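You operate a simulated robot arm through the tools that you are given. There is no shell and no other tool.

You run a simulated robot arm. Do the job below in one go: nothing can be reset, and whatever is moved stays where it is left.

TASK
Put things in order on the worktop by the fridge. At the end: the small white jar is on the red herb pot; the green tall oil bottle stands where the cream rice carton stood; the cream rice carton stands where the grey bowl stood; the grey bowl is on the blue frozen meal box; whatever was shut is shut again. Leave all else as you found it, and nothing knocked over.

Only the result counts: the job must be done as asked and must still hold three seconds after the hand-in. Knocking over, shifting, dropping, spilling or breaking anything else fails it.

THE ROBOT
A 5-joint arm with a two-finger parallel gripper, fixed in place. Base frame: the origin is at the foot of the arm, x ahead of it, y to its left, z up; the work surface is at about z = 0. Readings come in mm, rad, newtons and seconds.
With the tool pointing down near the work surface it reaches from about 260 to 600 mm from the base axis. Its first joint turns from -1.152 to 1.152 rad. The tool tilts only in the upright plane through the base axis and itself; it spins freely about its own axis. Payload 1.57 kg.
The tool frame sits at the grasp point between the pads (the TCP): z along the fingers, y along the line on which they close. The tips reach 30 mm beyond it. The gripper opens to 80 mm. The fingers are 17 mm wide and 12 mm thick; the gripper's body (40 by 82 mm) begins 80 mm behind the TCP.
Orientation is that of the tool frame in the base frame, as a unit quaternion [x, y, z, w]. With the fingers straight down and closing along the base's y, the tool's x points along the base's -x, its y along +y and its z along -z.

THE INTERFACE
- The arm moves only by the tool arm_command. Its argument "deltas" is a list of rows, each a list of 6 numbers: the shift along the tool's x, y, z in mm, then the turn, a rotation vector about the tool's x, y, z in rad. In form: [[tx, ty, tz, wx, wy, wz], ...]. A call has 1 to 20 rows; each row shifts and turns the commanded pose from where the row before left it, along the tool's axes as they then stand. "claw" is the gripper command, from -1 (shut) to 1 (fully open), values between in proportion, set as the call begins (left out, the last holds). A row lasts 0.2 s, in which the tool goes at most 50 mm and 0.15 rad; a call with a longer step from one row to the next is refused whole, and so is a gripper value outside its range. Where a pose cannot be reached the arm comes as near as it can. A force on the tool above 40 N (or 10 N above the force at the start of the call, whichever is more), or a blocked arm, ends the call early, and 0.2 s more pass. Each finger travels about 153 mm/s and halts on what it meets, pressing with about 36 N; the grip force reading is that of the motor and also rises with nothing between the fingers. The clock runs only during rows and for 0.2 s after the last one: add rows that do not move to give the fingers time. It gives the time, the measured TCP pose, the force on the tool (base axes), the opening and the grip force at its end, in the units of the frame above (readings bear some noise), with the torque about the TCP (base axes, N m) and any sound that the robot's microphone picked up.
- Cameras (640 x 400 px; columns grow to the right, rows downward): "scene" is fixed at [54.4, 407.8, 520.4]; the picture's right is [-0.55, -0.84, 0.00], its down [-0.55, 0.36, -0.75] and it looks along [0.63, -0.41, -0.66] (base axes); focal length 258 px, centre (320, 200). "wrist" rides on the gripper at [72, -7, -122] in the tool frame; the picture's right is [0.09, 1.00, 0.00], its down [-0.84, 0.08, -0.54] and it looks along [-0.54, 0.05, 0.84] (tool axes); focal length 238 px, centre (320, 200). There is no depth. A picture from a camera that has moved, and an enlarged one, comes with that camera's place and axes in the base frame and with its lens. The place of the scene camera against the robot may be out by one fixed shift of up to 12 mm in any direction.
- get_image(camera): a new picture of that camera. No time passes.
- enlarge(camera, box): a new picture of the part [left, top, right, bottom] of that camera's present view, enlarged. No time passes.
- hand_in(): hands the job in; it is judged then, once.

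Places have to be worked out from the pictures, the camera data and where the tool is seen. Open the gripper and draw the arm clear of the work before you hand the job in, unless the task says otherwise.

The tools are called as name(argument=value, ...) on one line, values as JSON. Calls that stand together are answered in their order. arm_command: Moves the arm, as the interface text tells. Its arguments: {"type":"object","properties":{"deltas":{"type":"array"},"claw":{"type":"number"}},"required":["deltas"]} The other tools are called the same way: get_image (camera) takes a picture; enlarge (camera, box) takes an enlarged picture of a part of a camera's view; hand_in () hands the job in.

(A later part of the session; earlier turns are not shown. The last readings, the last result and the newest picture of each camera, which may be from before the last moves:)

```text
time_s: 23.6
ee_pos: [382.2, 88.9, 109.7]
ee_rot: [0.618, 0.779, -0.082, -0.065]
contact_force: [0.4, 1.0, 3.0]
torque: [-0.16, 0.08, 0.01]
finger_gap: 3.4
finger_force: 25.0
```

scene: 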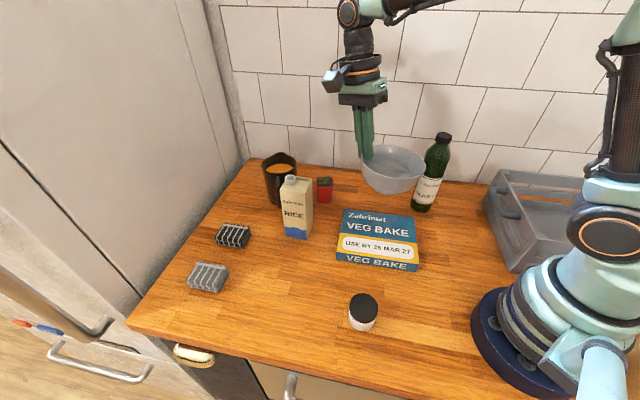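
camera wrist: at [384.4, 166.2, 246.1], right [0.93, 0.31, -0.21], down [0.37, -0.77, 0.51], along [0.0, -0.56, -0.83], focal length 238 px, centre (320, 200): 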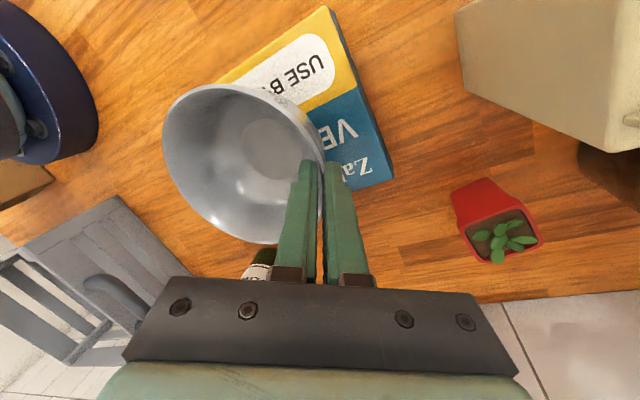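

The vertical force went from -1.7 to +3 N: the bowl is touching the box. I look at it before releasing.

enlarge(camera="scene", box=[310, 170, 450, 290])

arm_command(deltas=[[0, 0.21, 0.98, 0, 0, 0], [0, 0, 0, 0, 0, 0]])

```text
3.33 times, centred on (380, 230) of scene
camera zoom: at [54.4, 407.8, 520.4], right [-0.55, -0.84, 0.0], down [-0.55, 0.36, -0.75], along [0.63, -0.41, -0.66], focal length 861 px, centre (120, 100)
```

zoom: 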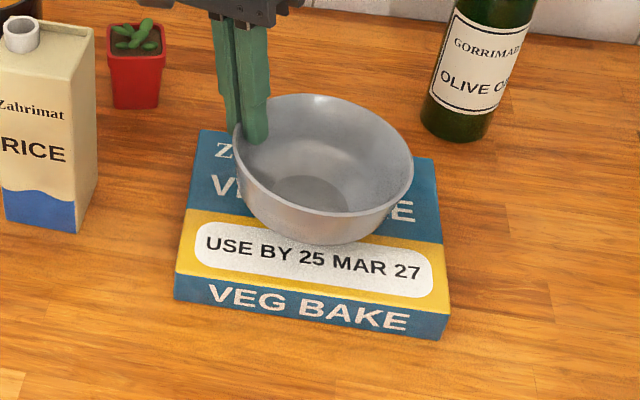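

```text
time_s: 24.2
ee_pos: [381.6, 91.7, 108.5]
ee_rot: [0.617, 0.78, -0.081, -0.064]
contact_force: [2.8, 1.4, 10.5]
torque: [-0.51, 0.16, 0.13]
finger_gap: 3.0
finger_force: 24.8
```

Firm contact (10 N), so I back off 1 mm, then open the fingers to 40 mm and check.

arm_command(deltas=[[0, -0.21, -0.98, 0, 0, 0], [0, 0, 0, 0, 0, 0]])

arm_command(deltas=[[0, 0, 0, 0, 0, 0], [0, 0, 0, 0, 0, 0], [0, 0, 0, 0, 0, 0]], claw=-0.1)

enlarge(camera="scene", box=[310, 170, 450, 290])

get_image(camera="wrist")

```text
time_s: 24.8
ee_pos: [381.3, 90.8, 109.9]
ee_rot: [0.617, 0.779, -0.083, -0.066]
contact_force: [1.3, -0.5, 3.4]
torque: [-0.22, 0.07, 0.06]
finger_gap: 3.3
finger_force: 24.2
```

```text
time_s: 25.6
ee_pos: [382.0, 90.5, 110.3]
ee_rot: [0.618, 0.779, -0.082, -0.066]
contact_force: [0.7, -0.5, 0.0]
torque: [-0.04, 0.0, 0.02]
finger_gap: 35.7
finger_force: 0.0
```

```text
3.33 times, centred on (380, 230) of scene
camera zoom: at [54.4, 407.8, 520.4], right [-0.55, -0.84, 0.0], down [-0.55, 0.36, -0.75], along [0.63, -0.41, -0.66], focal length 861 px, centre (120, 100)
```

zoom: 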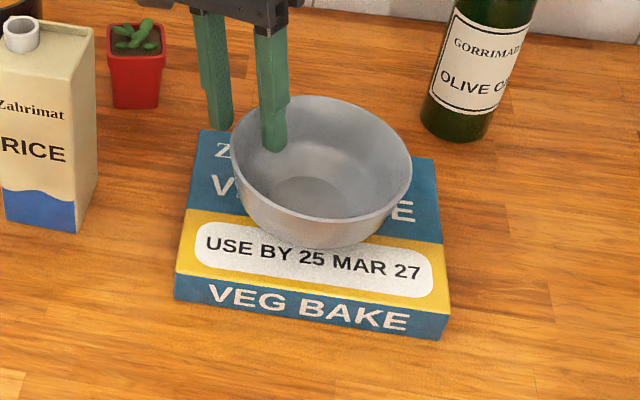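

```text
taken
camera wrist: at [383.8, 165.1, 232.0], right [0.93, 0.31, -0.21], down [0.37, -0.77, 0.51], along [0.0, -0.55, -0.83], focal length 238 px, centre (320, 200)
```

wrist: 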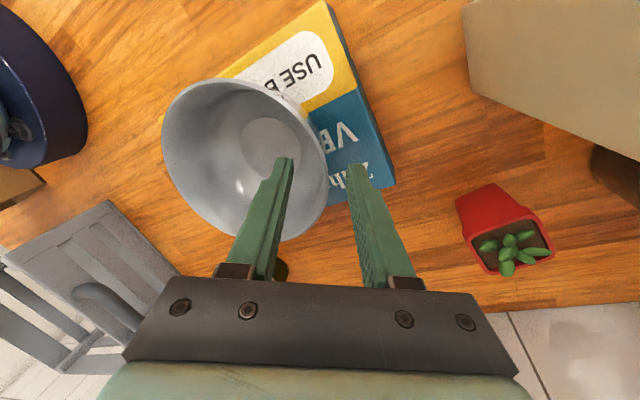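

The bowl stands on the box. I withdraw along the tool axis, straighten the tool, rise, and go above the carton.

arm_command(deltas=[[0, 0, -10, 0, 0, 0], [0, 0, -20, 0, 0, 0], [0, 0, -30, 0, 0, 0], [0, 0, -30, 0, 0, 0], [0, 0, -30, 0, 0, 0], [0, 0, 0, -0.105, 0, 0], [0, 0, 0, -0.105, 0, 0], [0, 0, -35, 0, 0, 0], [0, 0, -35, 0, 0, 0], [0, 0, -30, 0, 0, 0], [0, 0, 0, 0, 0, 0]])

arm_command(deltas=[[31.2, 27.3, 0, 0, 0, 0], [31.2, 27.3, 0, 0, 0, 0], [31.1, 27.3, 0, 0, 0, 0], [0, 0, 0, 0, 0, 0.149], [0, 0, 0, 0, 0, 0.149], [0, 0, 0, 0, 0, 0.149], [0, 0, 0, 0, 0, 0.149], [0, 0, 0, 0, 0, 0.149], [0, 0, 0, 0, 0, 0.149], [0, 0, 0, 0, 0, 0.149], [0, 0, 0, 0, 0, 0]], claw=1)

get_image(camera="wrist")

get_image(camera="scene")

```text
time_s: 28.0
ee_pos: [406.4, 96.8, 327.2]
ee_rot: [0.622, 0.783, 0.0, 0.0]
contact_force: [-0.1, 0.0, -1.1]
torque: [0.02, 0.01, -0.02]
finger_gap: 36.2
finger_force: 0.0
```

```text
time_s: 30.4
ee_pos: [464.7, 204.8, 327.2]
ee_rot: [0.929, 0.369, 0.0, -0.001]
contact_force: [0.9, 0.7, 0.5]
torque: [0.0, -0.02, 0.04]
finger_gap: 80.1
finger_force: 0.1
```

```text
taken
camera wrist: at [512.2, 259.6, 450.0], right [0.75, -0.66, 0.0], down [-0.56, -0.63, 0.54], along [-0.36, -0.41, -0.84], focal length 238 px, centre (320, 200)
```

wrist: 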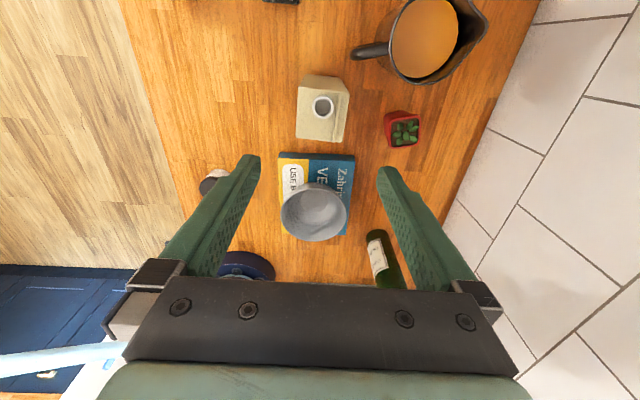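

```text
taken
```

scene: 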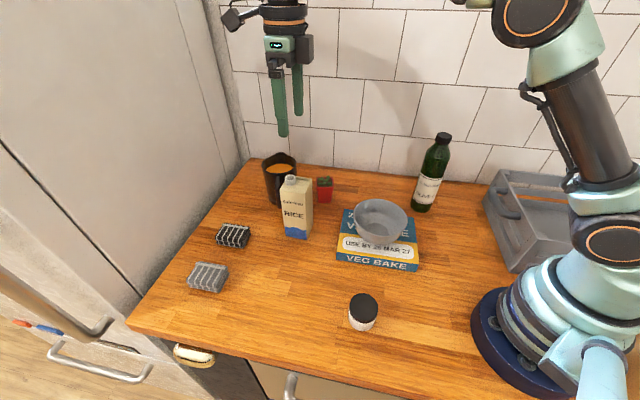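

enlarge(camera="wrist", box=[260, 40, 460, 180])

enlarge(camera="wrist", box=[270, 60, 380, 160])

```text
2.86 times, centred on (360, 110) of wrist
camera zoom: at [512.2, 259.6, 450.0], right [0.75, -0.66, 0.0], down [-0.56, -0.63, 0.54], along [-0.36, -0.41, -0.84], focal length 681 px, centre (206, 457)
```

zoom: 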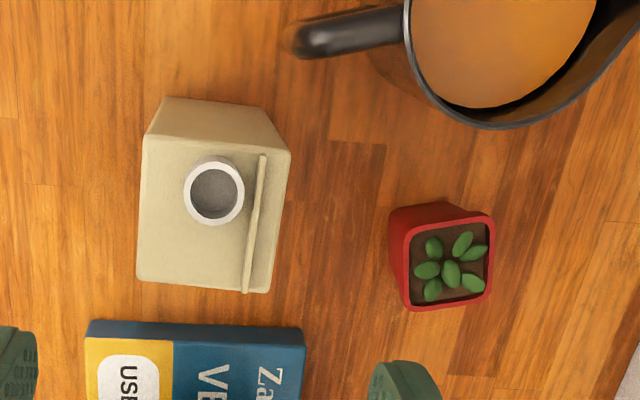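

```text
4.00 times, centred on (325, 110) of wrist
camera zoom: at [512.2, 259.6, 450.0], right [0.75, -0.66, 0.0], down [-0.56, -0.63, 0.54], along [-0.36, -0.41, -0.84], focal length 953 px, centre (300, 560)
```

zoom: 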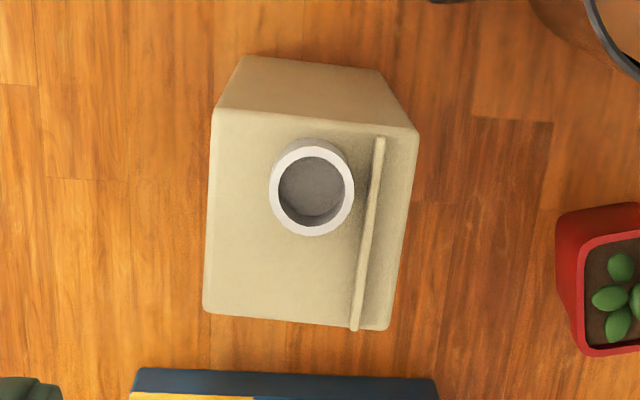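

From this view the carton is a 58.5 mm square centred at (466.7, 206), faces aligned with the fingers, top at 155 mm; the pot is at (539, 78). I correct by 2 mm and lower to just above the carton top to verify.

arm_command(deltas=[[2.3, 1.2, 30, 0, 0, 0], [0, 0, 34, 0, 0, 0], [0, 0, 34, 0, 0, 0], [0, 0, 34, 0, 0, 0], [0, 0, 0, 0, 0, 0]])

get_image(camera="wrist")

enlarge(camera="scene", box=[240, 100, 360, 250])

```text
time_s: 31.6
ee_pos: [466.7, 206.4, 195.4]
ee_rot: [0.929, 0.37, 0.0, 0.0]
contact_force: [0.4, -0.1, -0.3]
torque: [-0.01, 0.0, -0.01]
finger_gap: 80.0
finger_force: 0.1
```

```text
taken
camera wrist: at [515.2, 260.3, 317.9], right [0.75, -0.66, 0.0], down [-0.56, -0.63, 0.54], along [-0.36, -0.41, -0.84], focal length 238 px, centre (320, 200)
```

wrist: 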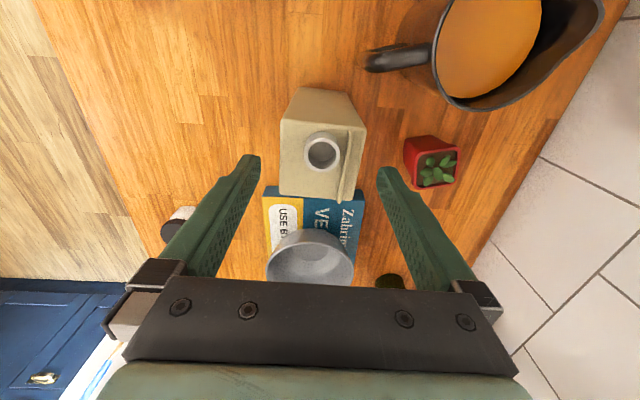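

```text
2.67 times, centred on (300, 175) of scene
camera zoom: at [54.4, 407.8, 520.4], right [-0.55, -0.84, 0.0], down [-0.55, 0.36, -0.75], along [0.63, -0.41, -0.66], focal length 689 px, centre (373, 267)
```

zoom: 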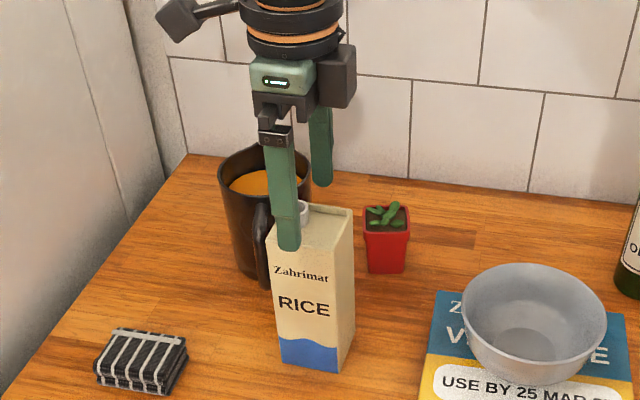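

The carton is centred between the fingers within 1 mm. I descend 80 mm to TCP z = 115 and then close.

arm_command(deltas=[[0, 0, 20, 0, 0, 0], [0, 0, 20, 0, 0, 0], [0, 0, 20, 0, 0, 0], [0, 0, 20, 0, 0, 0], [0, 0, 0, 0, 0, 0]])

arm_command(deltas=[[0, 0, 0, 0, 0, 0], [0, 0, 0, 0, 0, 0], [0, 0, 0, 0, 0, 0]], claw=0.2)

enlarge(camera="scene", box=[240, 100, 360, 250])

get_image(camera="wrist")

```text
time_s: 32.8
ee_pos: [468.7, 205.4, 113.8]
ee_rot: [0.929, 0.37, 0.001, 0.0]
contact_force: [0.0, 0.0, 1.2]
torque: [0.0, 0.0, 0.01]
finger_gap: 80.1
finger_force: 0.1
```

```text
time_s: 33.6
ee_pos: [467.4, 205.8, 115.1]
ee_rot: [0.929, 0.37, 0.0, -0.001]
contact_force: [0.3, 0.5, 0.4]
torque: [-0.01, -0.07, 0.02]
finger_gap: 60.0
finger_force: 35.8
```

```text
2.67 times, centred on (300, 175) of scene
camera zoom: at [54.4, 407.8, 520.4], right [-0.55, -0.84, 0.0], down [-0.55, 0.36, -0.75], along [0.63, -0.41, -0.66], focal length 689 px, centre (373, 267)
```

zoom: 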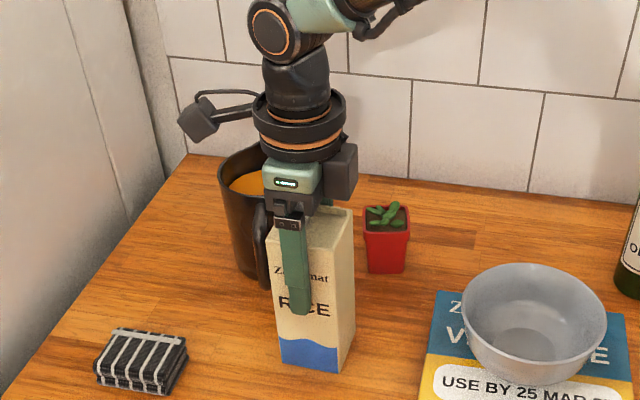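

```text
taken
camera wrist: at [515.1, 260.4, 237.7], right [0.75, -0.66, 0.0], down [-0.55, -0.63, 0.54], along [-0.36, -0.41, -0.84], focal length 238 px, centre (320, 200)
```

wrist: 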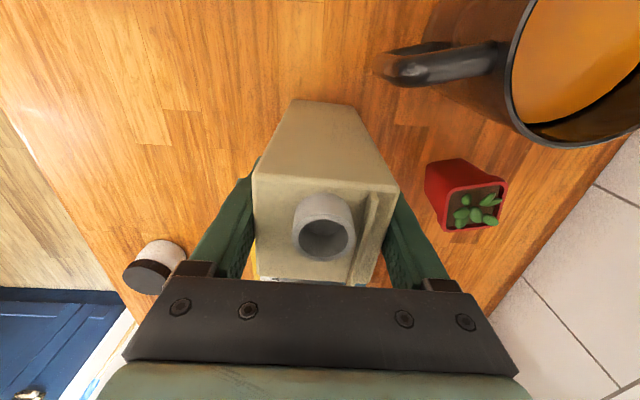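

The fingers stopped at 60 mm with 36 N on the carton. I lift it straight up 15 mm, then to 60 mm, checking weight and level.

arm_command(deltas=[[0, 0, -5, 0, 0, 0], [0, 0, -10, 0, 0, 0], [0, 0, 0, 0, 0, 0]], claw=-1)

arm_command(deltas=[[0, 0, -15, 0, 0, 0], [0, 0, -15, 0, 0, 0], [0, 0, -15, 0, 0, 0], [0, 0, 0, 0, 0, 0]])

enlarge(camera="scene", box=[220, 80, 370, 250])

```text
time_s: 34.4
ee_pos: [466.9, 207.3, 130.9]
ee_rot: [0.929, 0.37, 0.001, 0.0]
contact_force: [0.0, 0.0, -4.1]
torque: [-0.02, -0.01, 0.01]
finger_gap: 60.0
finger_force: 35.8
```

```text
time_s: 35.4
ee_pos: [467.4, 207.2, 175.4]
ee_rot: [0.929, 0.37, 0.0, 0.001]
contact_force: [0.1, -0.4, -4.1]
torque: [0.01, 0.03, 0.03]
finger_gap: 60.1
finger_force: 36.6
```

```text
2.35 times, centred on (295, 165) of scene
camera zoom: at [54.4, 407.8, 520.4], right [-0.55, -0.84, 0.0], down [-0.55, 0.36, -0.75], along [0.63, -0.41, -0.66], focal length 608 px, centre (379, 282)
```

zoom: 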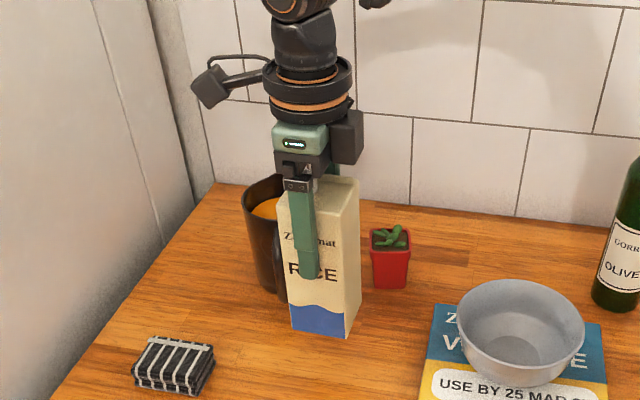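

The carton weighs about 4 N and hangs level. I carry it at this height to the bowl's old spot (324.5, 319.5).

arm_command(deltas=[[-2.79, -20.03, 0, 0, 0, 0], [-2.79, -20.03, 0, 0, 0, 0], [-2.79, -20.03, 0, 0, 0, 0], [-2.79, -20.03, 0, 0, 0, 0], [-2.79, -20.03, 0, 0, 0, 0], [-2.79, -20.03, 0, 0, 0, 0], [-2.79, -20.03, 0, 0, 0, 0], [-2.79, -20.03, 0, 0, 0, 0], [-2.79, -20.06, 0, 0, 0, 0], [0, 0, 0, 0, 0, 0], [0, 0, 0, 0, 0, 0]])

get_image(camera="scene")

get_image(camera="wrist")

```text
time_s: 37.8
ee_pos: [372.4, 273.0, 174.7]
ee_rot: [0.928, 0.374, 0.0, 0.0]
contact_force: [0.1, 0.9, -4.0]
torque: [0.07, -0.01, 0.0]
finger_gap: 59.8
finger_force: 35.6
out of reach, approached as far as the arm can: row 6, 7, 8, 9
```

```text
taken
```

scene: 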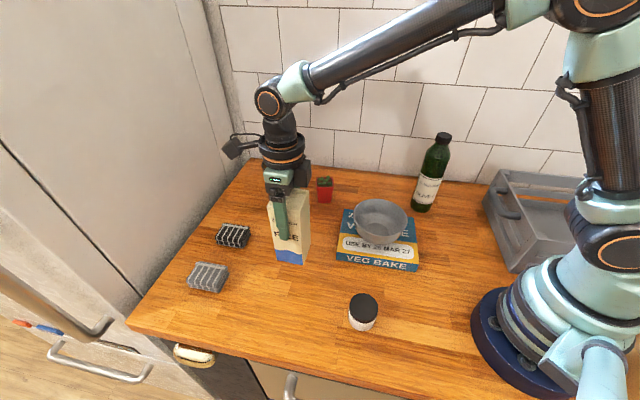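

```text
taken
camera wrist: at [418.0, 326.4, 297.9], right [0.76, -0.66, 0.0], down [-0.55, -0.63, 0.54], along [-0.36, -0.41, -0.84], focal length 238 px, centre (320, 200)
```

wrist: 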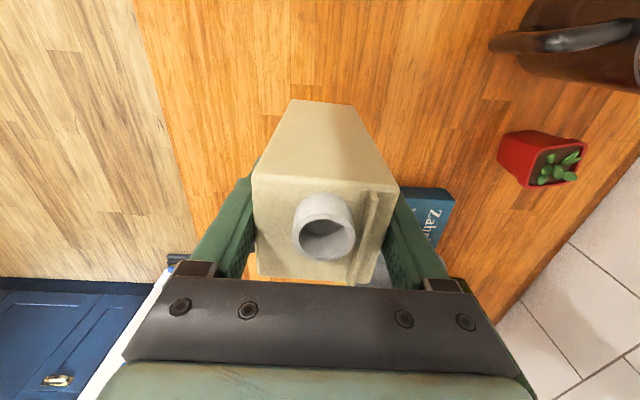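

Rows 6–9 were out of reach: the tool's spin seems to hit a limit at this yaw as the base turns. I'll turn the tool back (negative spin) in the air, which frees it, in total 90° so the carton's faces keep the same alignment.

arm_command(deltas=[[0, 0, 0, 0, 0, -0.1], [0, 0, 0, 0, 0, -0.1], [0, 0, 0, 0, 0, -0.1], [0, 0, 0, 0, 0, -0.1], [0, 0, 0, 0, 0, 0], [0, 0, 0, 0, 0, 0]])

get_image(camera="scene")

```text
time_s: 39.2
ee_pos: [370.4, 271.6, 174.8]
ee_rot: [0.837, 0.547, 0.0, 0.001]
contact_force: [-0.2, -0.3, -3.9]
torque: [0.04, 0.03, 0.02]
finger_gap: 59.9
finger_force: 36.5
```

```text
taken
```

scene: 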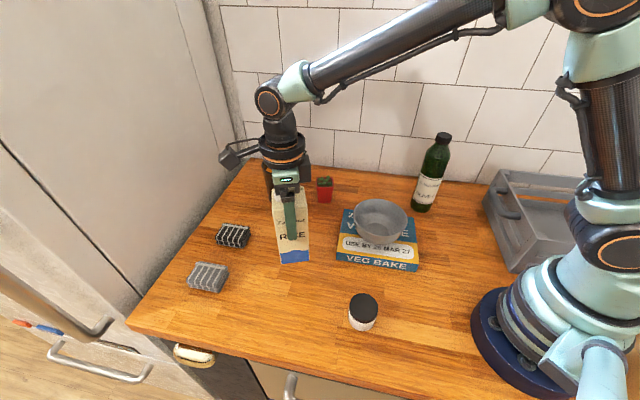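

The command now starts from where the arm actually is (about 371, 272). I continue the spin to a yaw of 46.6°.

arm_command(deltas=[[0, 0, 0, 0, 0, -0.1458], [0, 0, 0, 0, 0, -0.1458], [0, 0, 0, 0, 0, -0.1458], [0, 0, 0, 0, 0, -0.1458], [0, 0, 0, 0, 0, -0.1458], [0, 0, 0, 0, 0, -0.1458], [0, 0, 0, 0, 0, -0.1458], [0, 0, 0, 0, 0, -0.1458], [0, 0, 0, 0, 0, 0]])

get_image(camera="wrist")

arm_command(deltas=[[0, 0, 0, 0, 0, 0]])

```text
time_s: 41.2
ee_pos: [369.0, 270.5, 174.5]
ee_rot: [0.397, 0.918, 0.0, 0.0]
contact_force: [-0.7, 0.6, -3.6]
torque: [-0.05, -0.01, -0.03]
finger_gap: 59.9
finger_force: 36.0
```

```text
taken
camera wrist: at [315.9, 318.9, 297.9], right [0.66, 0.75, 0.0], down [0.63, -0.56, 0.54], along [0.41, -0.36, -0.84], focal length 238 px, centre (320, 200)
```

wrist: 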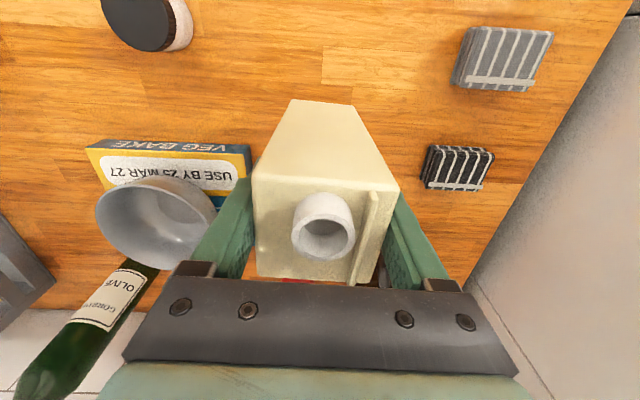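

```text
time_s: 41.6
ee_pos: [370.2, 270.8, 174.5]
ee_rot: [0.397, 0.918, -0.001, 0.0]
contact_force: [0.1, -0.2, -4.1]
torque: [0.01, 0.03, 0.0]
finger_gap: 60.0
finger_force: 35.8
```

TCP is at about (370.2, 271.2), carton level, the spin is now free. I move the remaining 66.5 mm to the bowl's old spot.

arm_command(deltas=[[16.6, 0, 0, 0, 0, 0], [16.6, 0, 0, 0, 0, 0], [16.6, 0, 0, 0, 0, 0], [16.7, -0.2, 0, 0, 0, 0], [0, 0, 0, 0, 0, 0], [0, 0, 0, 0, 0, 0]])

get_image(camera="wrist")

get_image(camera="scene")

```text
time_s: 43.0
ee_pos: [326.5, 319.7, 174.6]
ee_rot: [0.398, 0.917, 0.0, -0.001]
contact_force: [0.5, -0.6, -3.9]
torque: [-0.03, 0.02, -0.01]
finger_gap: 60.2
finger_force: 35.9
```

```text
taken
camera wrist: at [272.3, 368.2, 297.9], right [0.66, 0.75, 0.0], down [0.63, -0.56, 0.54], along [0.41, -0.36, -0.84], focal length 238 px, centre (320, 200)
```

wrist: 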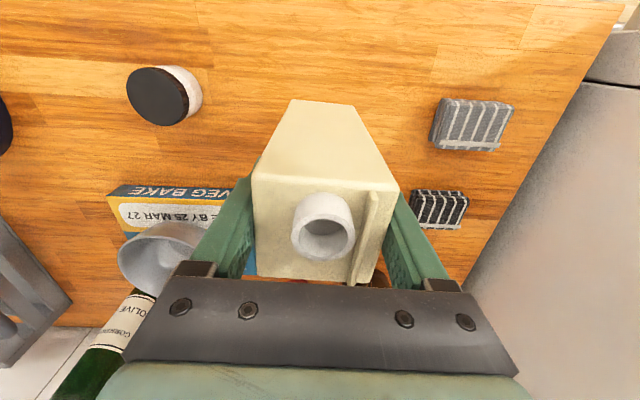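

```text
taken
```

scene: 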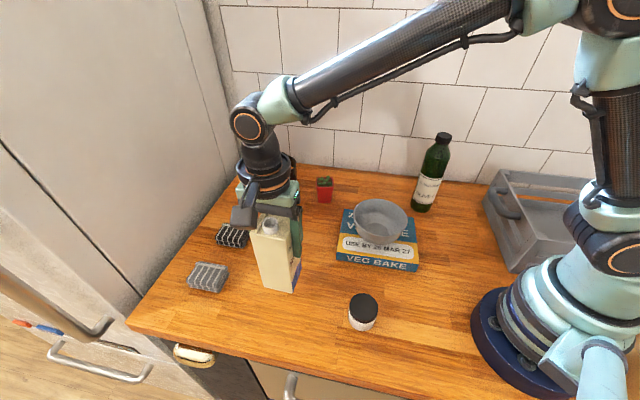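

TCP is at about (326.6, 320.3), 2 mm off; I correct that and lower to 3 mm above the surface.

arm_command(deltas=[[0.8, -2.3, 0, 0, 0, 0], [0, 0, 14, 0, 0, 0], [0, 0, 14, 0, 0, 0], [0, 0, 14, 0, 0, 0], [0, 0, 14, 0, 0, 0], [0, 0, 0, 0, 0, 0]])

get_image(camera="wrist")

enlarge(camera="scene", box=[210, 180, 340, 320])

```text
time_s: 44.4
ee_pos: [322.7, 318.2, 118.1]
ee_rot: [0.398, 0.917, 0.0, 0.0]
contact_force: [-0.8, -0.8, -3.5]
torque: [0.01, 0.02, -0.01]
finger_gap: 59.9
finger_force: 36.4
```

```text
taken
camera wrist: at [268.8, 366.4, 241.6], right [0.66, 0.75, 0.0], down [0.63, -0.56, 0.54], along [0.41, -0.36, -0.84], focal length 238 px, centre (320, 200)
```

wrist: 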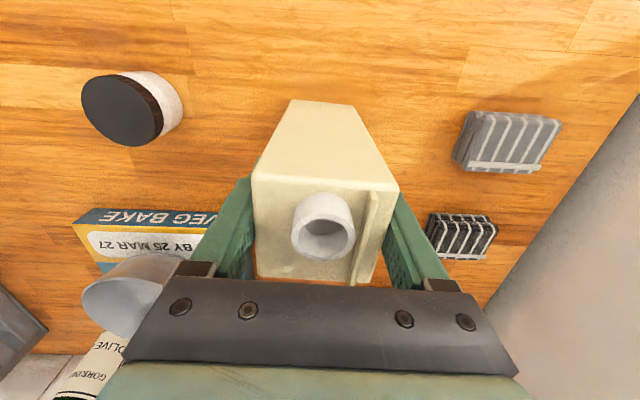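

```text
2.86 times, centred on (275, 250) of scene
camera zoom: at [54.4, 407.8, 520.4], right [-0.55, -0.84, 0.0], down [-0.55, 0.36, -0.75], along [0.63, -0.41, -0.66], focal length 738 px, centre (449, 57)
```

zoom: 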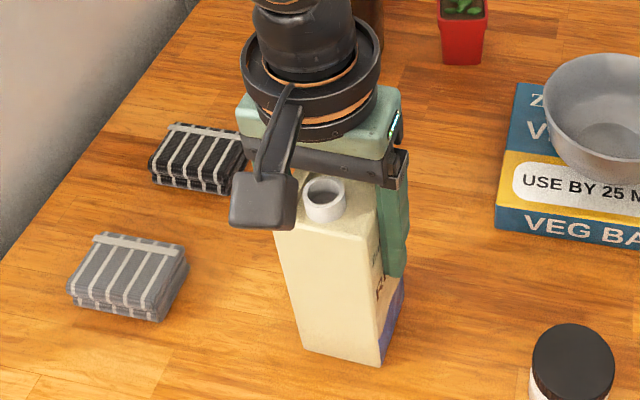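

TCP is at (323.2, 318.7); a 1.5 mm correction, then down in 1 mm steps until the carton's weight is taken.

arm_command(deltas=[[0, 1.5, 0, 0, 0, 0], [0, 0, 1, 0, 0, 0], [0, 0, 1, 0, 0, 0], [0, 0, 0, 0, 0, 0]])

arm_command(deltas=[[0, 0, 1, 0, 0, 0], [0, 0, 0, 0, 0, 0]])

```text
time_s: 45.4
ee_pos: [323.9, 319.7, 116.5]
ee_rot: [0.398, 0.918, 0.0, 0.0]
contact_force: [-0.4, -0.6, -4.6]
torque: [0.01, 0.01, -0.03]
finger_gap: 60.2
finger_force: 36.2
```

```text
time_s: 46.0
ee_pos: [324.4, 319.6, 115.2]
ee_rot: [0.398, 0.918, 0.001, 0.0]
contact_force: [-0.1, 0.9, -2.4]
torque: [-0.01, 0.0, 0.01]
finger_gap: 60.0
finger_force: 35.8
```

The force is dropping to -2.4 N, so the bottom is touching. I lower another 0.7 mm and then open.

arm_command(deltas=[[0, 0, 0.7, 0, 0, 0], [0, 0, 0, 0, 0, 0]])

arm_command(deltas=[[0, 0, 0, 0, 0, 0], [0, 0, 0, 0, 0, 0], [0, 0, 0, 0, 0, 0]], claw=1)

get_image(camera="wrist")

enlarge(camera="scene", box=[210, 180, 340, 320])

```text
time_s: 46.6
ee_pos: [324.1, 319.4, 115.1]
ee_rot: [0.398, 0.918, 0.001, 0.0]
contact_force: [-0.3, 0.0, -3.9]
torque: [-0.04, 0.0, -0.01]
finger_gap: 59.9
finger_force: 35.7
```

```text
time_s: 47.4
ee_pos: [324.5, 320.1, 115.2]
ee_rot: [0.398, 0.917, 0.0, 0.0]
contact_force: [-0.5, 0.0, 0.7]
torque: [0.01, 0.02, -0.01]
finger_gap: 80.0
finger_force: 0.2
```

```text
taken
camera wrist: at [270.2, 367.5, 238.2], right [0.66, 0.75, 0.0], down [0.63, -0.56, 0.54], along [0.41, -0.36, -0.84], focal length 238 px, centre (320, 200)
```

wrist: 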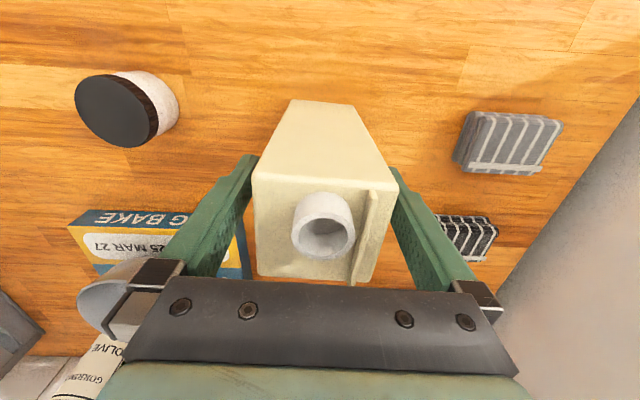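

```text
2.86 times, centred on (275, 250) of scene
camera zoom: at [54.4, 407.8, 520.4], right [-0.55, -0.84, 0.0], down [-0.55, 0.36, -0.75], along [0.63, -0.41, -0.66], focal length 738 px, centre (449, 57)
```

zoom: 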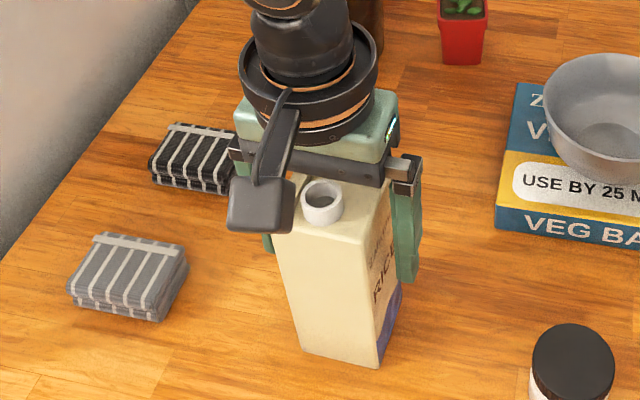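

The carton stands on the bowl's old spot and is free of the fingers. I rise straight up, then go above the jar and turn the yaw back to 0.

arm_command(deltas=[[0, 0, -10, 0, 0, 0], [0, 0, -20, 0, 0, 0], [0, 0, -30, 0, 0, 0], [0, 0, -30, 0, 0, 0], [0, 0, -40, 0, 0, 0], [0, 0, -40, 0, 0, 0], [0, 0, -40, 0, 0, 0], [3.65, -40.6, 0, 0, 0, 0], [3.65, -40.6, 0, 0, 0, 0], [3.65, -40.5, 0, 0, 0, 0], [3.65, -40.5, 0, 0, 0, 0], [0, 0, 0, 0, 0, -0.1361], [0, 0, 0, 0, 0, -0.1361], [0, 0, 0, 0, 0, -0.1361], [0, 0, 0, 0, 0, -0.1361], [0, 0, 0, 0, 0, -0.1361], [0, 0, 0, 0, 0, -0.1361], [0, 0, 0, 0, 0, 0]])

get_image(camera="wrist")

get_image(camera="scene")

```text
time_s: 51.2
ee_pos: [195.9, 217.7, 325.5]
ee_rot: [0.001, 1.0, 0.0, 0.001]
contact_force: [0.2, 1.3, 0.9]
torque: [-0.03, 0.03, -0.02]
finger_gap: 80.0
finger_force: 0.0
```

```text
taken
camera wrist: at [123.4, 212.9, 447.9], right [-0.09, 1.0, 0.0], down [0.84, 0.08, 0.54], along [0.54, 0.05, -0.84], focal length 238 px, centre (320, 200)
```

wrist: 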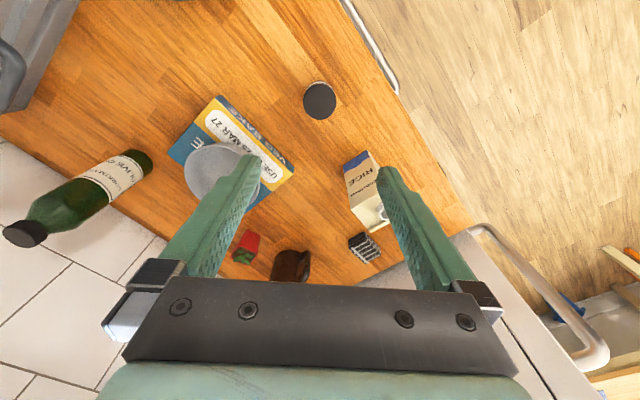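

```text
taken
```

scene: 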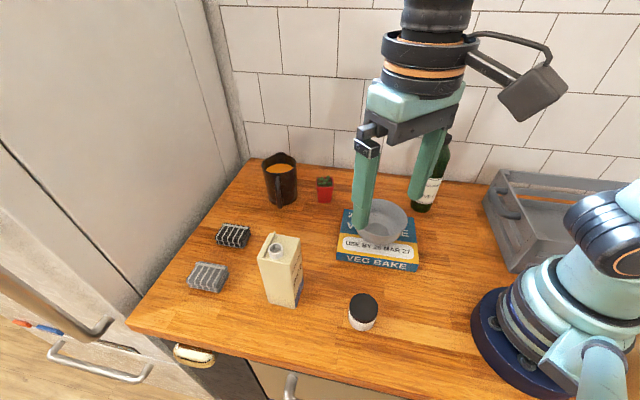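

enlarge(camera="wrist", box=[270, 60, 370, 140])

enlarge(camera="scene", box=[330, 280, 400, 340])

```text
5.00 times, centred on (320, 100) of wrist
camera zoom: at [123.4, 212.9, 447.9], right [-0.09, 1.0, 0.0], down [0.84, 0.08, 0.54], along [0.54, 0.05, -0.84], focal length 1192 px, centre (320, 700)
```

zoom: 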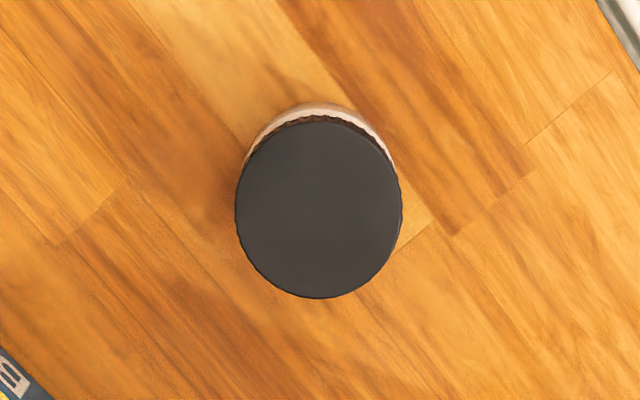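

```text
6.67 times, centred on (365, 310) of scene
camera zoom: at [54.4, 407.8, 520.4], right [-0.55, -0.84, 0.0], down [-0.55, 0.36, -0.75], along [0.63, -0.41, -0.66], focal length 1722 px, centre (20, -533)
```

zoom: 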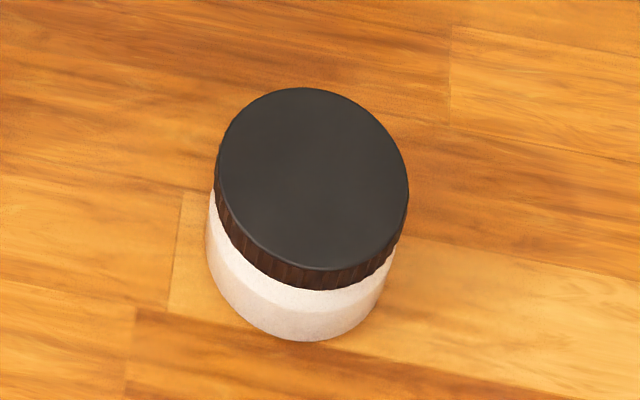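

The jar is at (196.4, 219.2), about 52.5 mm across and about 50 mm tall. I lower above it to TCP z = 115 and verify the centring.

arm_command(deltas=[[-1, -0.7, 42, 0, 0, 0], [0, 0, 42, 0, 0, 0], [0, 0, 42, 0, 0, 0], [0, 0, 42, 0, 0, 0], [0, 0, 42, 0, 0, 0], [0, 0, 0, 0, 0, 0]])

get_image(camera="wrist")

enlarge(camera="scene", box=[310, 210, 430, 340])

```text
time_s: 52.6
ee_pos: [197.5, 219.0, 112.4]
ee_rot: [0.001, 1.0, 0.001, 0.0]
contact_force: [-0.7, 0.1, 0.0]
torque: [-0.02, 0.0, 0.01]
finger_gap: 80.2
finger_force: 0.0
```

```text
taken
camera wrist: at [125.6, 212.7, 235.8], right [-0.09, 1.0, 0.0], down [0.84, 0.08, 0.54], along [0.54, 0.05, -0.84], focal length 238 px, centre (320, 200)
```

wrist: 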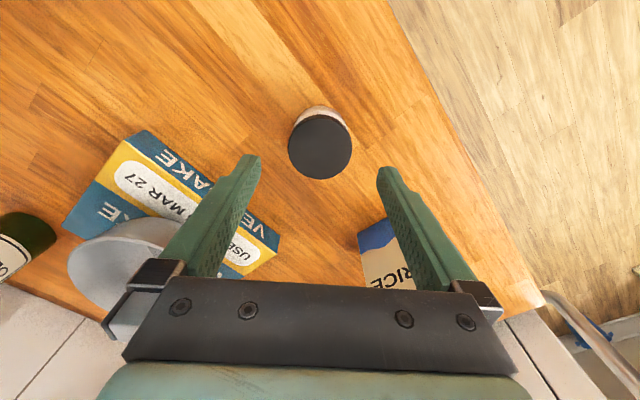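

```text
3.08 times, centred on (370, 275) of scene
camera zoom: at [54.4, 407.8, 520.4], right [-0.55, -0.84, 0.0], down [-0.55, 0.36, -0.75], along [0.63, -0.41, -0.66], focal length 795 px, centre (166, -31)
```

zoom: 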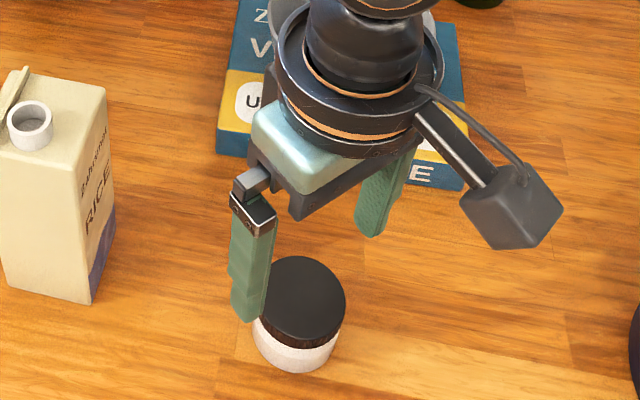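

The jar lies centred between the fingers (within about 1.5 mm). I descend 75 mm to TCP z ≈ 38 and close.

arm_command(deltas=[[1.2, 0, 15, 0, 0, 0], [0, 0, 20, 0, 0, 0], [0, 0, 20, 0, 0, 0], [0, 0, 20, 0, 0, 0], [0, 0, 0, 0, 0, 0]])

arm_command(deltas=[[0, 0, 0, 0, 0, 0], [0, 0, 0, 0, 0, 0], [0, 0, 0, 0, 0, 0]], claw=-0.2)

get_image(camera="wrist")

enlarge(camera="scene", box=[310, 210, 430, 340])

```text
time_s: 53.8
ee_pos: [195.6, 218.4, 40.4]
ee_rot: [0.001, 1.0, 0.001, 0.001]
contact_force: [0.3, -0.8, 0.2]
torque: [-0.02, -0.03, 0.01]
finger_gap: 80.1
finger_force: 0.0
```

```text
time_s: 54.6
ee_pos: [195.3, 218.7, 40.7]
ee_rot: [0.001, 1.0, 0.0, 0.0]
contact_force: [0.3, -0.2, -0.4]
torque: [-0.03, -0.02, 0.02]
finger_gap: 52.0
finger_force: 35.7
```

```text
taken
camera wrist: at [123.6, 211.7, 163.4], right [-0.09, 1.0, 0.0], down [0.84, 0.08, 0.54], along [0.54, 0.05, -0.84], focal length 238 px, centre (320, 200)
```

wrist: 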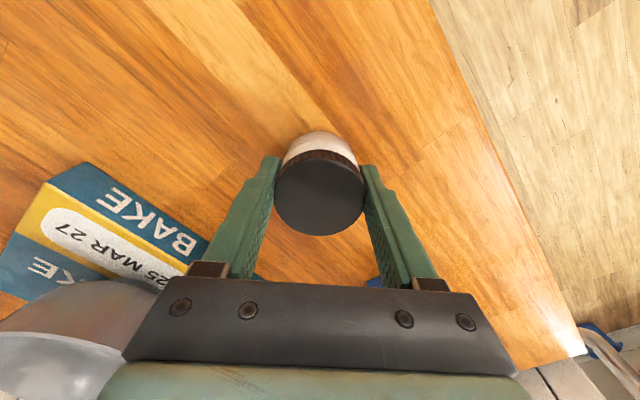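

```text
3.08 times, centred on (370, 275) of scene
camera zoom: at [54.4, 407.8, 520.4], right [-0.55, -0.84, 0.0], down [-0.55, 0.36, -0.75], along [0.63, -0.41, -0.66], focal length 795 px, centre (166, -31)
```

zoom: 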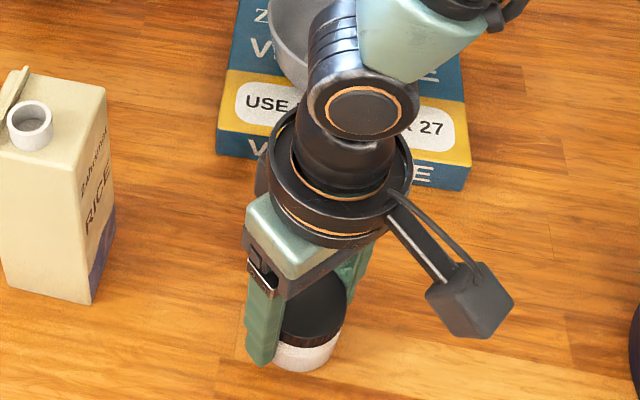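

The jar is gripped at 52 mm. I lift it, carry it high (jar bottom about 190 mm up) to above the pot, and check there.

arm_command(deltas=[[0, 0, -5, 0, 0, 0], [0, 0, -10, 0, 0, 0], [0, 0, -25, 0, 0, 0], [0, 0, -30, 0, 0, 0], [0, 0, -40, 0, 0, 0], [0, 0, -40, 0, 0, 0], [0, 0, -40, 0, 0, 0], [0, 0, 0, 0, 0, 0]], claw=-1)

get_image(camera="wrist")

get_image(camera="scene")

```text
time_s: 56.4
ee_pos: [196.2, 217.6, 230.8]
ee_rot: [0.001, 1.0, 0.0, -0.001]
contact_force: [0.3, -0.4, -2.3]
torque: [0.0, -0.01, 0.0]
finger_gap: 52.0
finger_force: 35.6
```

```text
taken
camera wrist: at [123.5, 211.8, 353.7], right [-0.09, 1.0, 0.0], down [0.84, 0.08, 0.54], along [0.54, 0.05, -0.84], focal length 238 px, centre (320, 200)
```

wrist: 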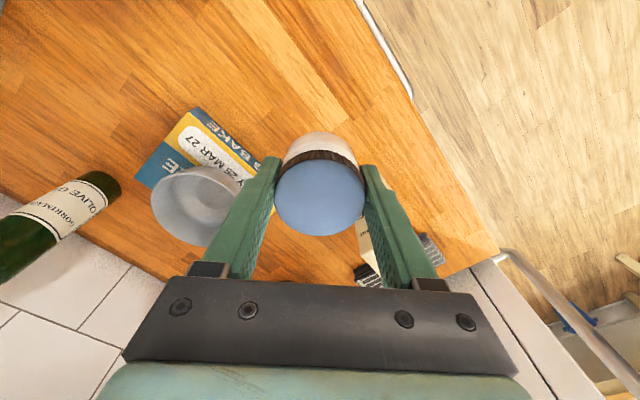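

```text
taken
```

scene: 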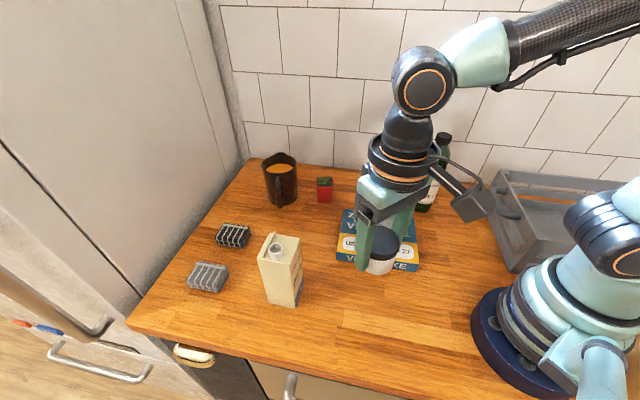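

The jar hangs well, about 2.3 N. I carry it first to (537, 150), beside the pot, to get one more look at the pot with the jar not hiding it.

arm_command(deltas=[[-34.15, -6.88, 0, 0, 0, 0], [-34.15, -6.88, 0, 0, 0, 0], [-34.15, -6.88, 0, 0, 0, 0], [-34.15, -6.88, 0, 0, 0, 0], [-34.15, -6.88, 0, 0, 0, 0], [-34.15, -6.88, 0, 0, 0, 0], [-34.15, -6.88, 0, 0, 0, 0], [-34.15, -6.88, 0, 0, 0, 0], [-34.15, -6.88, 0, 0, 0, 0], [-34.15, -6.88, 0, 0, 0, 0], [0, 0, 0, 0, 0, 0], [0, 0, 0, 0, 0, 0]])

get_image(camera="wrist")

enlarge(camera="wrist", box=[200, 60, 340, 180])

enlarge(camera="scene", box=[250, 70, 390, 220])

```text
time_s: 59.0
ee_pos: [534.3, 147.7, 230.1]
ee_rot: [0.001, 1.0, -0.001, 0.0]
contact_force: [0.4, 1.1, -2.5]
torque: [-0.02, -0.01, -0.04]
finger_gap: 52.0
finger_force: 35.8
```

```text
taken
camera wrist: at [462.4, 141.5, 353.2], right [-0.09, 1.0, 0.0], down [0.84, 0.08, 0.54], along [0.54, 0.05, -0.84], focal length 238 px, centre (320, 200)
```

wrist: 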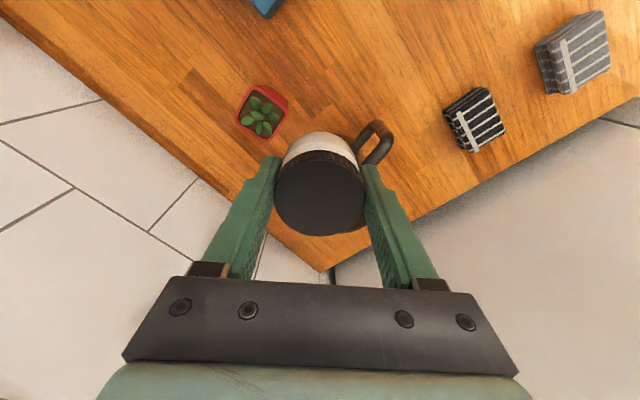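

```text
3.33 times, centred on (270, 120) of wrist
camera zoom: at [462.4, 141.5, 353.2], right [-0.09, 1.0, 0.0], down [0.84, 0.08, 0.54], along [0.54, 0.05, -0.84], focal length 794 px, centre (487, 467)
```

zoom: 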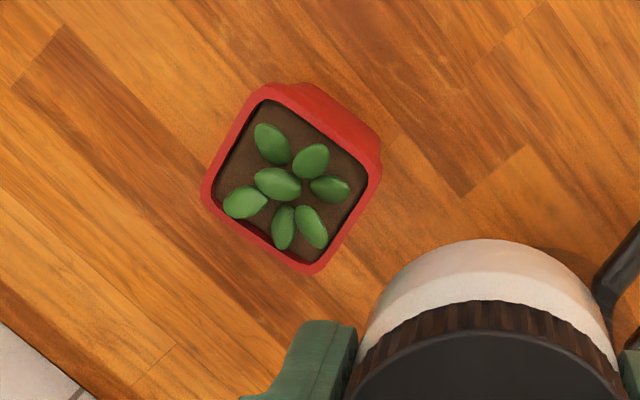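

```text
2.67 times, centred on (320, 145) of scene
camera zoom: at [54.4, 407.8, 520.4], right [-0.55, -0.84, 0.0], down [-0.55, 0.36, -0.75], along [0.63, -0.41, -0.66], focal length 689 px, centre (320, 347)
```

zoom: 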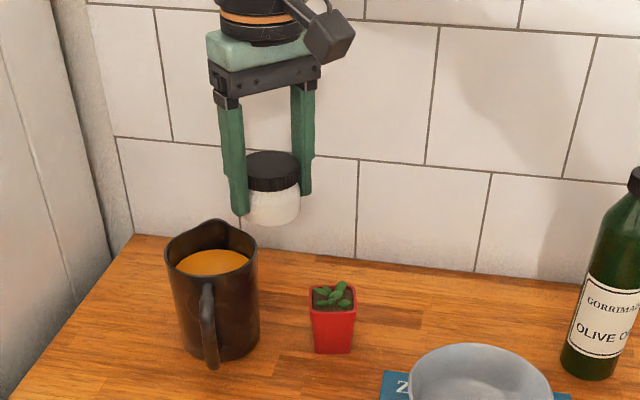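

The pot comes out at about (537.3, 77.7), rim 56–60 mm up; the jar's centre is about 2.6 mm ahead of the TCP. I move across to put the jar over it, then lower to about 25 mm above the rim.

arm_command(deltas=[[-0.3, -17.7, 0, 0, 0, 0], [0, -17.7, 0, 0, 0, 0], [0, -17.7, 0, 0, 0, 0], [0, -17.7, 0, 0, 0, 0], [0, 0, 20, 0, 0, 0], [0, 0, 25, 0, 0, 0], [0, 0, 25, 0, 0, 0], [0, 0, 25, 0, 0, 0], [0, 0, 10, 0, 0, 0], [0, 0, 0, 0, 0, 0], [0, 0, 0, 0, 0, 0]])

get_image(camera="wrist")

enlarge(camera="scene", box=[280, 110, 380, 220])

enlarge(camera="wrist", box=[260, 90, 380, 190])

```text
time_s: 61.4
ee_pos: [537.7, 78.1, 125.2]
ee_rot: [0.001, 1.0, 0.0, 0.0]
contact_force: [0.4, 0.4, -2.4]
torque: [0.01, 0.0, -0.03]
finger_gap: 52.1
finger_force: 36.8
```

```text
taken
camera wrist: at [464.8, 71.9, 248.0], right [-0.09, 1.0, 0.0], down [0.84, 0.08, 0.54], along [0.54, 0.05, -0.84], focal length 238 px, centre (320, 200)
```

wrist: 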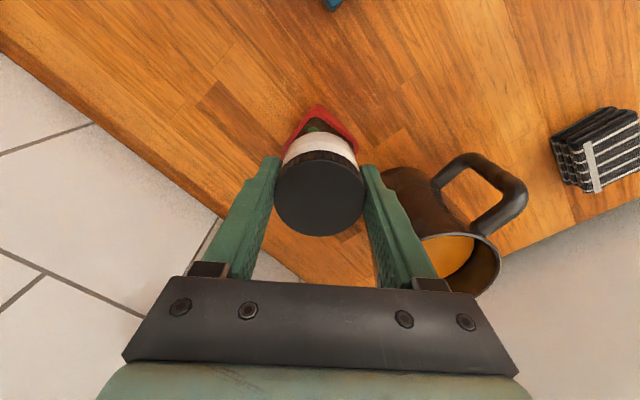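

```text
3.64 times, centred on (330, 165) of scene
camera zoom: at [54.4, 407.8, 520.4], right [-0.55, -0.84, 0.0], down [-0.55, 0.36, -0.75], along [0.63, -0.41, -0.66], focal length 940 px, centre (284, 327)
```

zoom: 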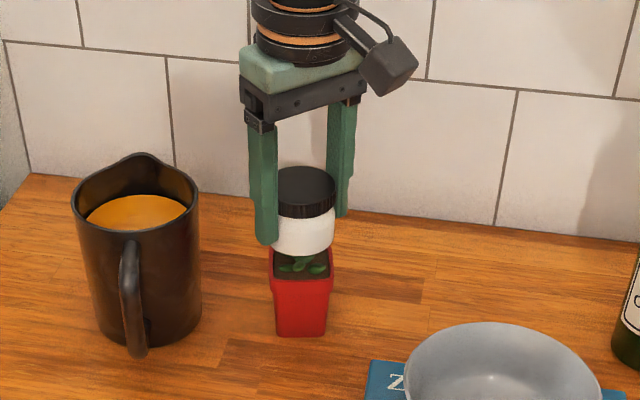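

```text
4.00 times, centred on (320, 140) of wrist
camera zoom: at [464.8, 71.9, 248.0], right [-0.09, 1.0, 0.0], down [0.84, 0.08, 0.54], along [0.54, 0.05, -0.84], focal length 953 px, centre (320, 440)
```

zoom: 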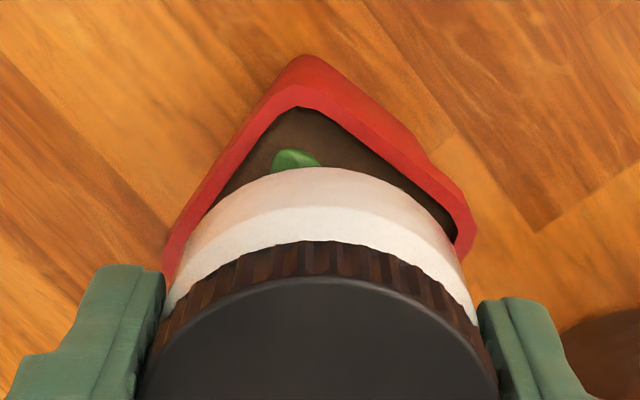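

The jar is about 2.4 mm too far ahead (its centre near (539.4, 78.8), pot near (537, 78)). I correct and lower to about 8 mm above the rim.

arm_command(deltas=[[2.4, -0.8, 0, 0, 0, 0], [0, 0, 0, 0, 0, 0], [0, 0, 5, 0, 0, 0], [0, 0, 5, 0, 0, 0], [0, 0, 5, 0, 0, 0], [0, 0, 0, 0, 0, 0], [0, 0, 0, 0, 0, 0]])

get_image(camera="wrist")

enlarge(camera="scene", box=[300, 140, 360, 215])

enlarge(camera="wrist", box=[260, 90, 380, 190])

```text
time_s: 63.0
ee_pos: [534.6, 78.4, 110.4]
ee_rot: [0.002, 1.0, 0.0, 0.0]
contact_force: [-0.4, 0.2, -0.3]
torque: [0.05, 0.01, 0.01]
finger_gap: 51.8
finger_force: 36.1
```

```text
taken
camera wrist: at [462.4, 71.8, 232.8], right [-0.09, 1.0, 0.0], down [0.84, 0.08, 0.54], along [0.54, 0.05, -0.84], focal length 238 px, centre (320, 200)
```

wrist: 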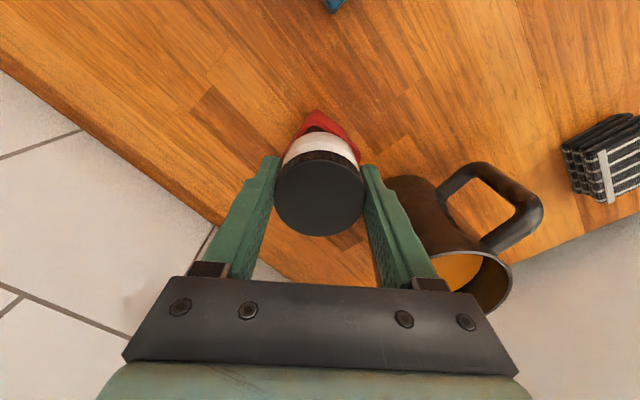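

```text
5.33 times, centred on (330, 178) of scene
camera zoom: at [54.4, 407.8, 520.4], right [-0.55, -0.84, 0.0], down [-0.55, 0.36, -0.75], along [0.63, -0.41, -0.66], focal length 1378 px, centre (267, 320)
```

zoom: 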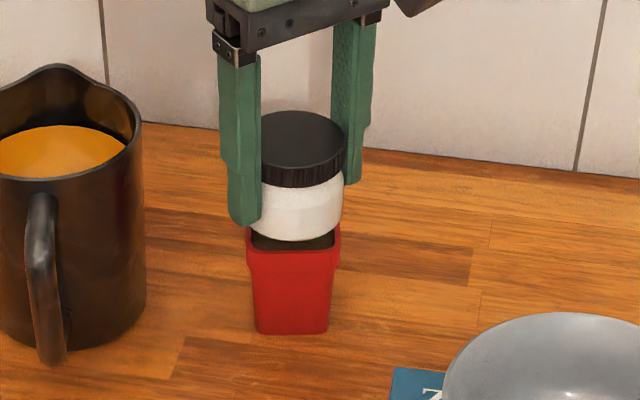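

```text
4.00 times, centred on (320, 140) of wrist
camera zoom: at [462.4, 71.8, 232.8], right [-0.09, 1.0, 0.0], down [0.84, 0.08, 0.54], along [0.54, 0.05, -0.84], focal length 953 px, centre (320, 440)
```

zoom: 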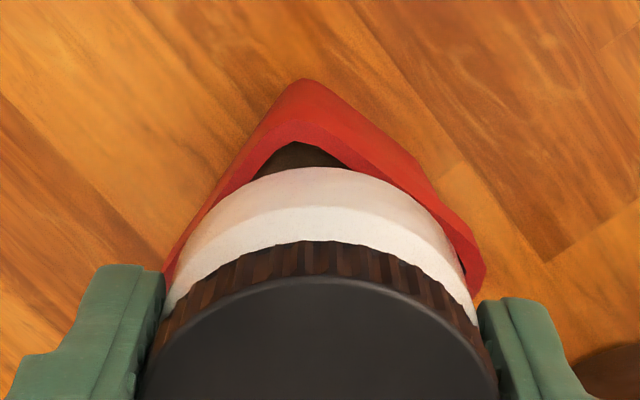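

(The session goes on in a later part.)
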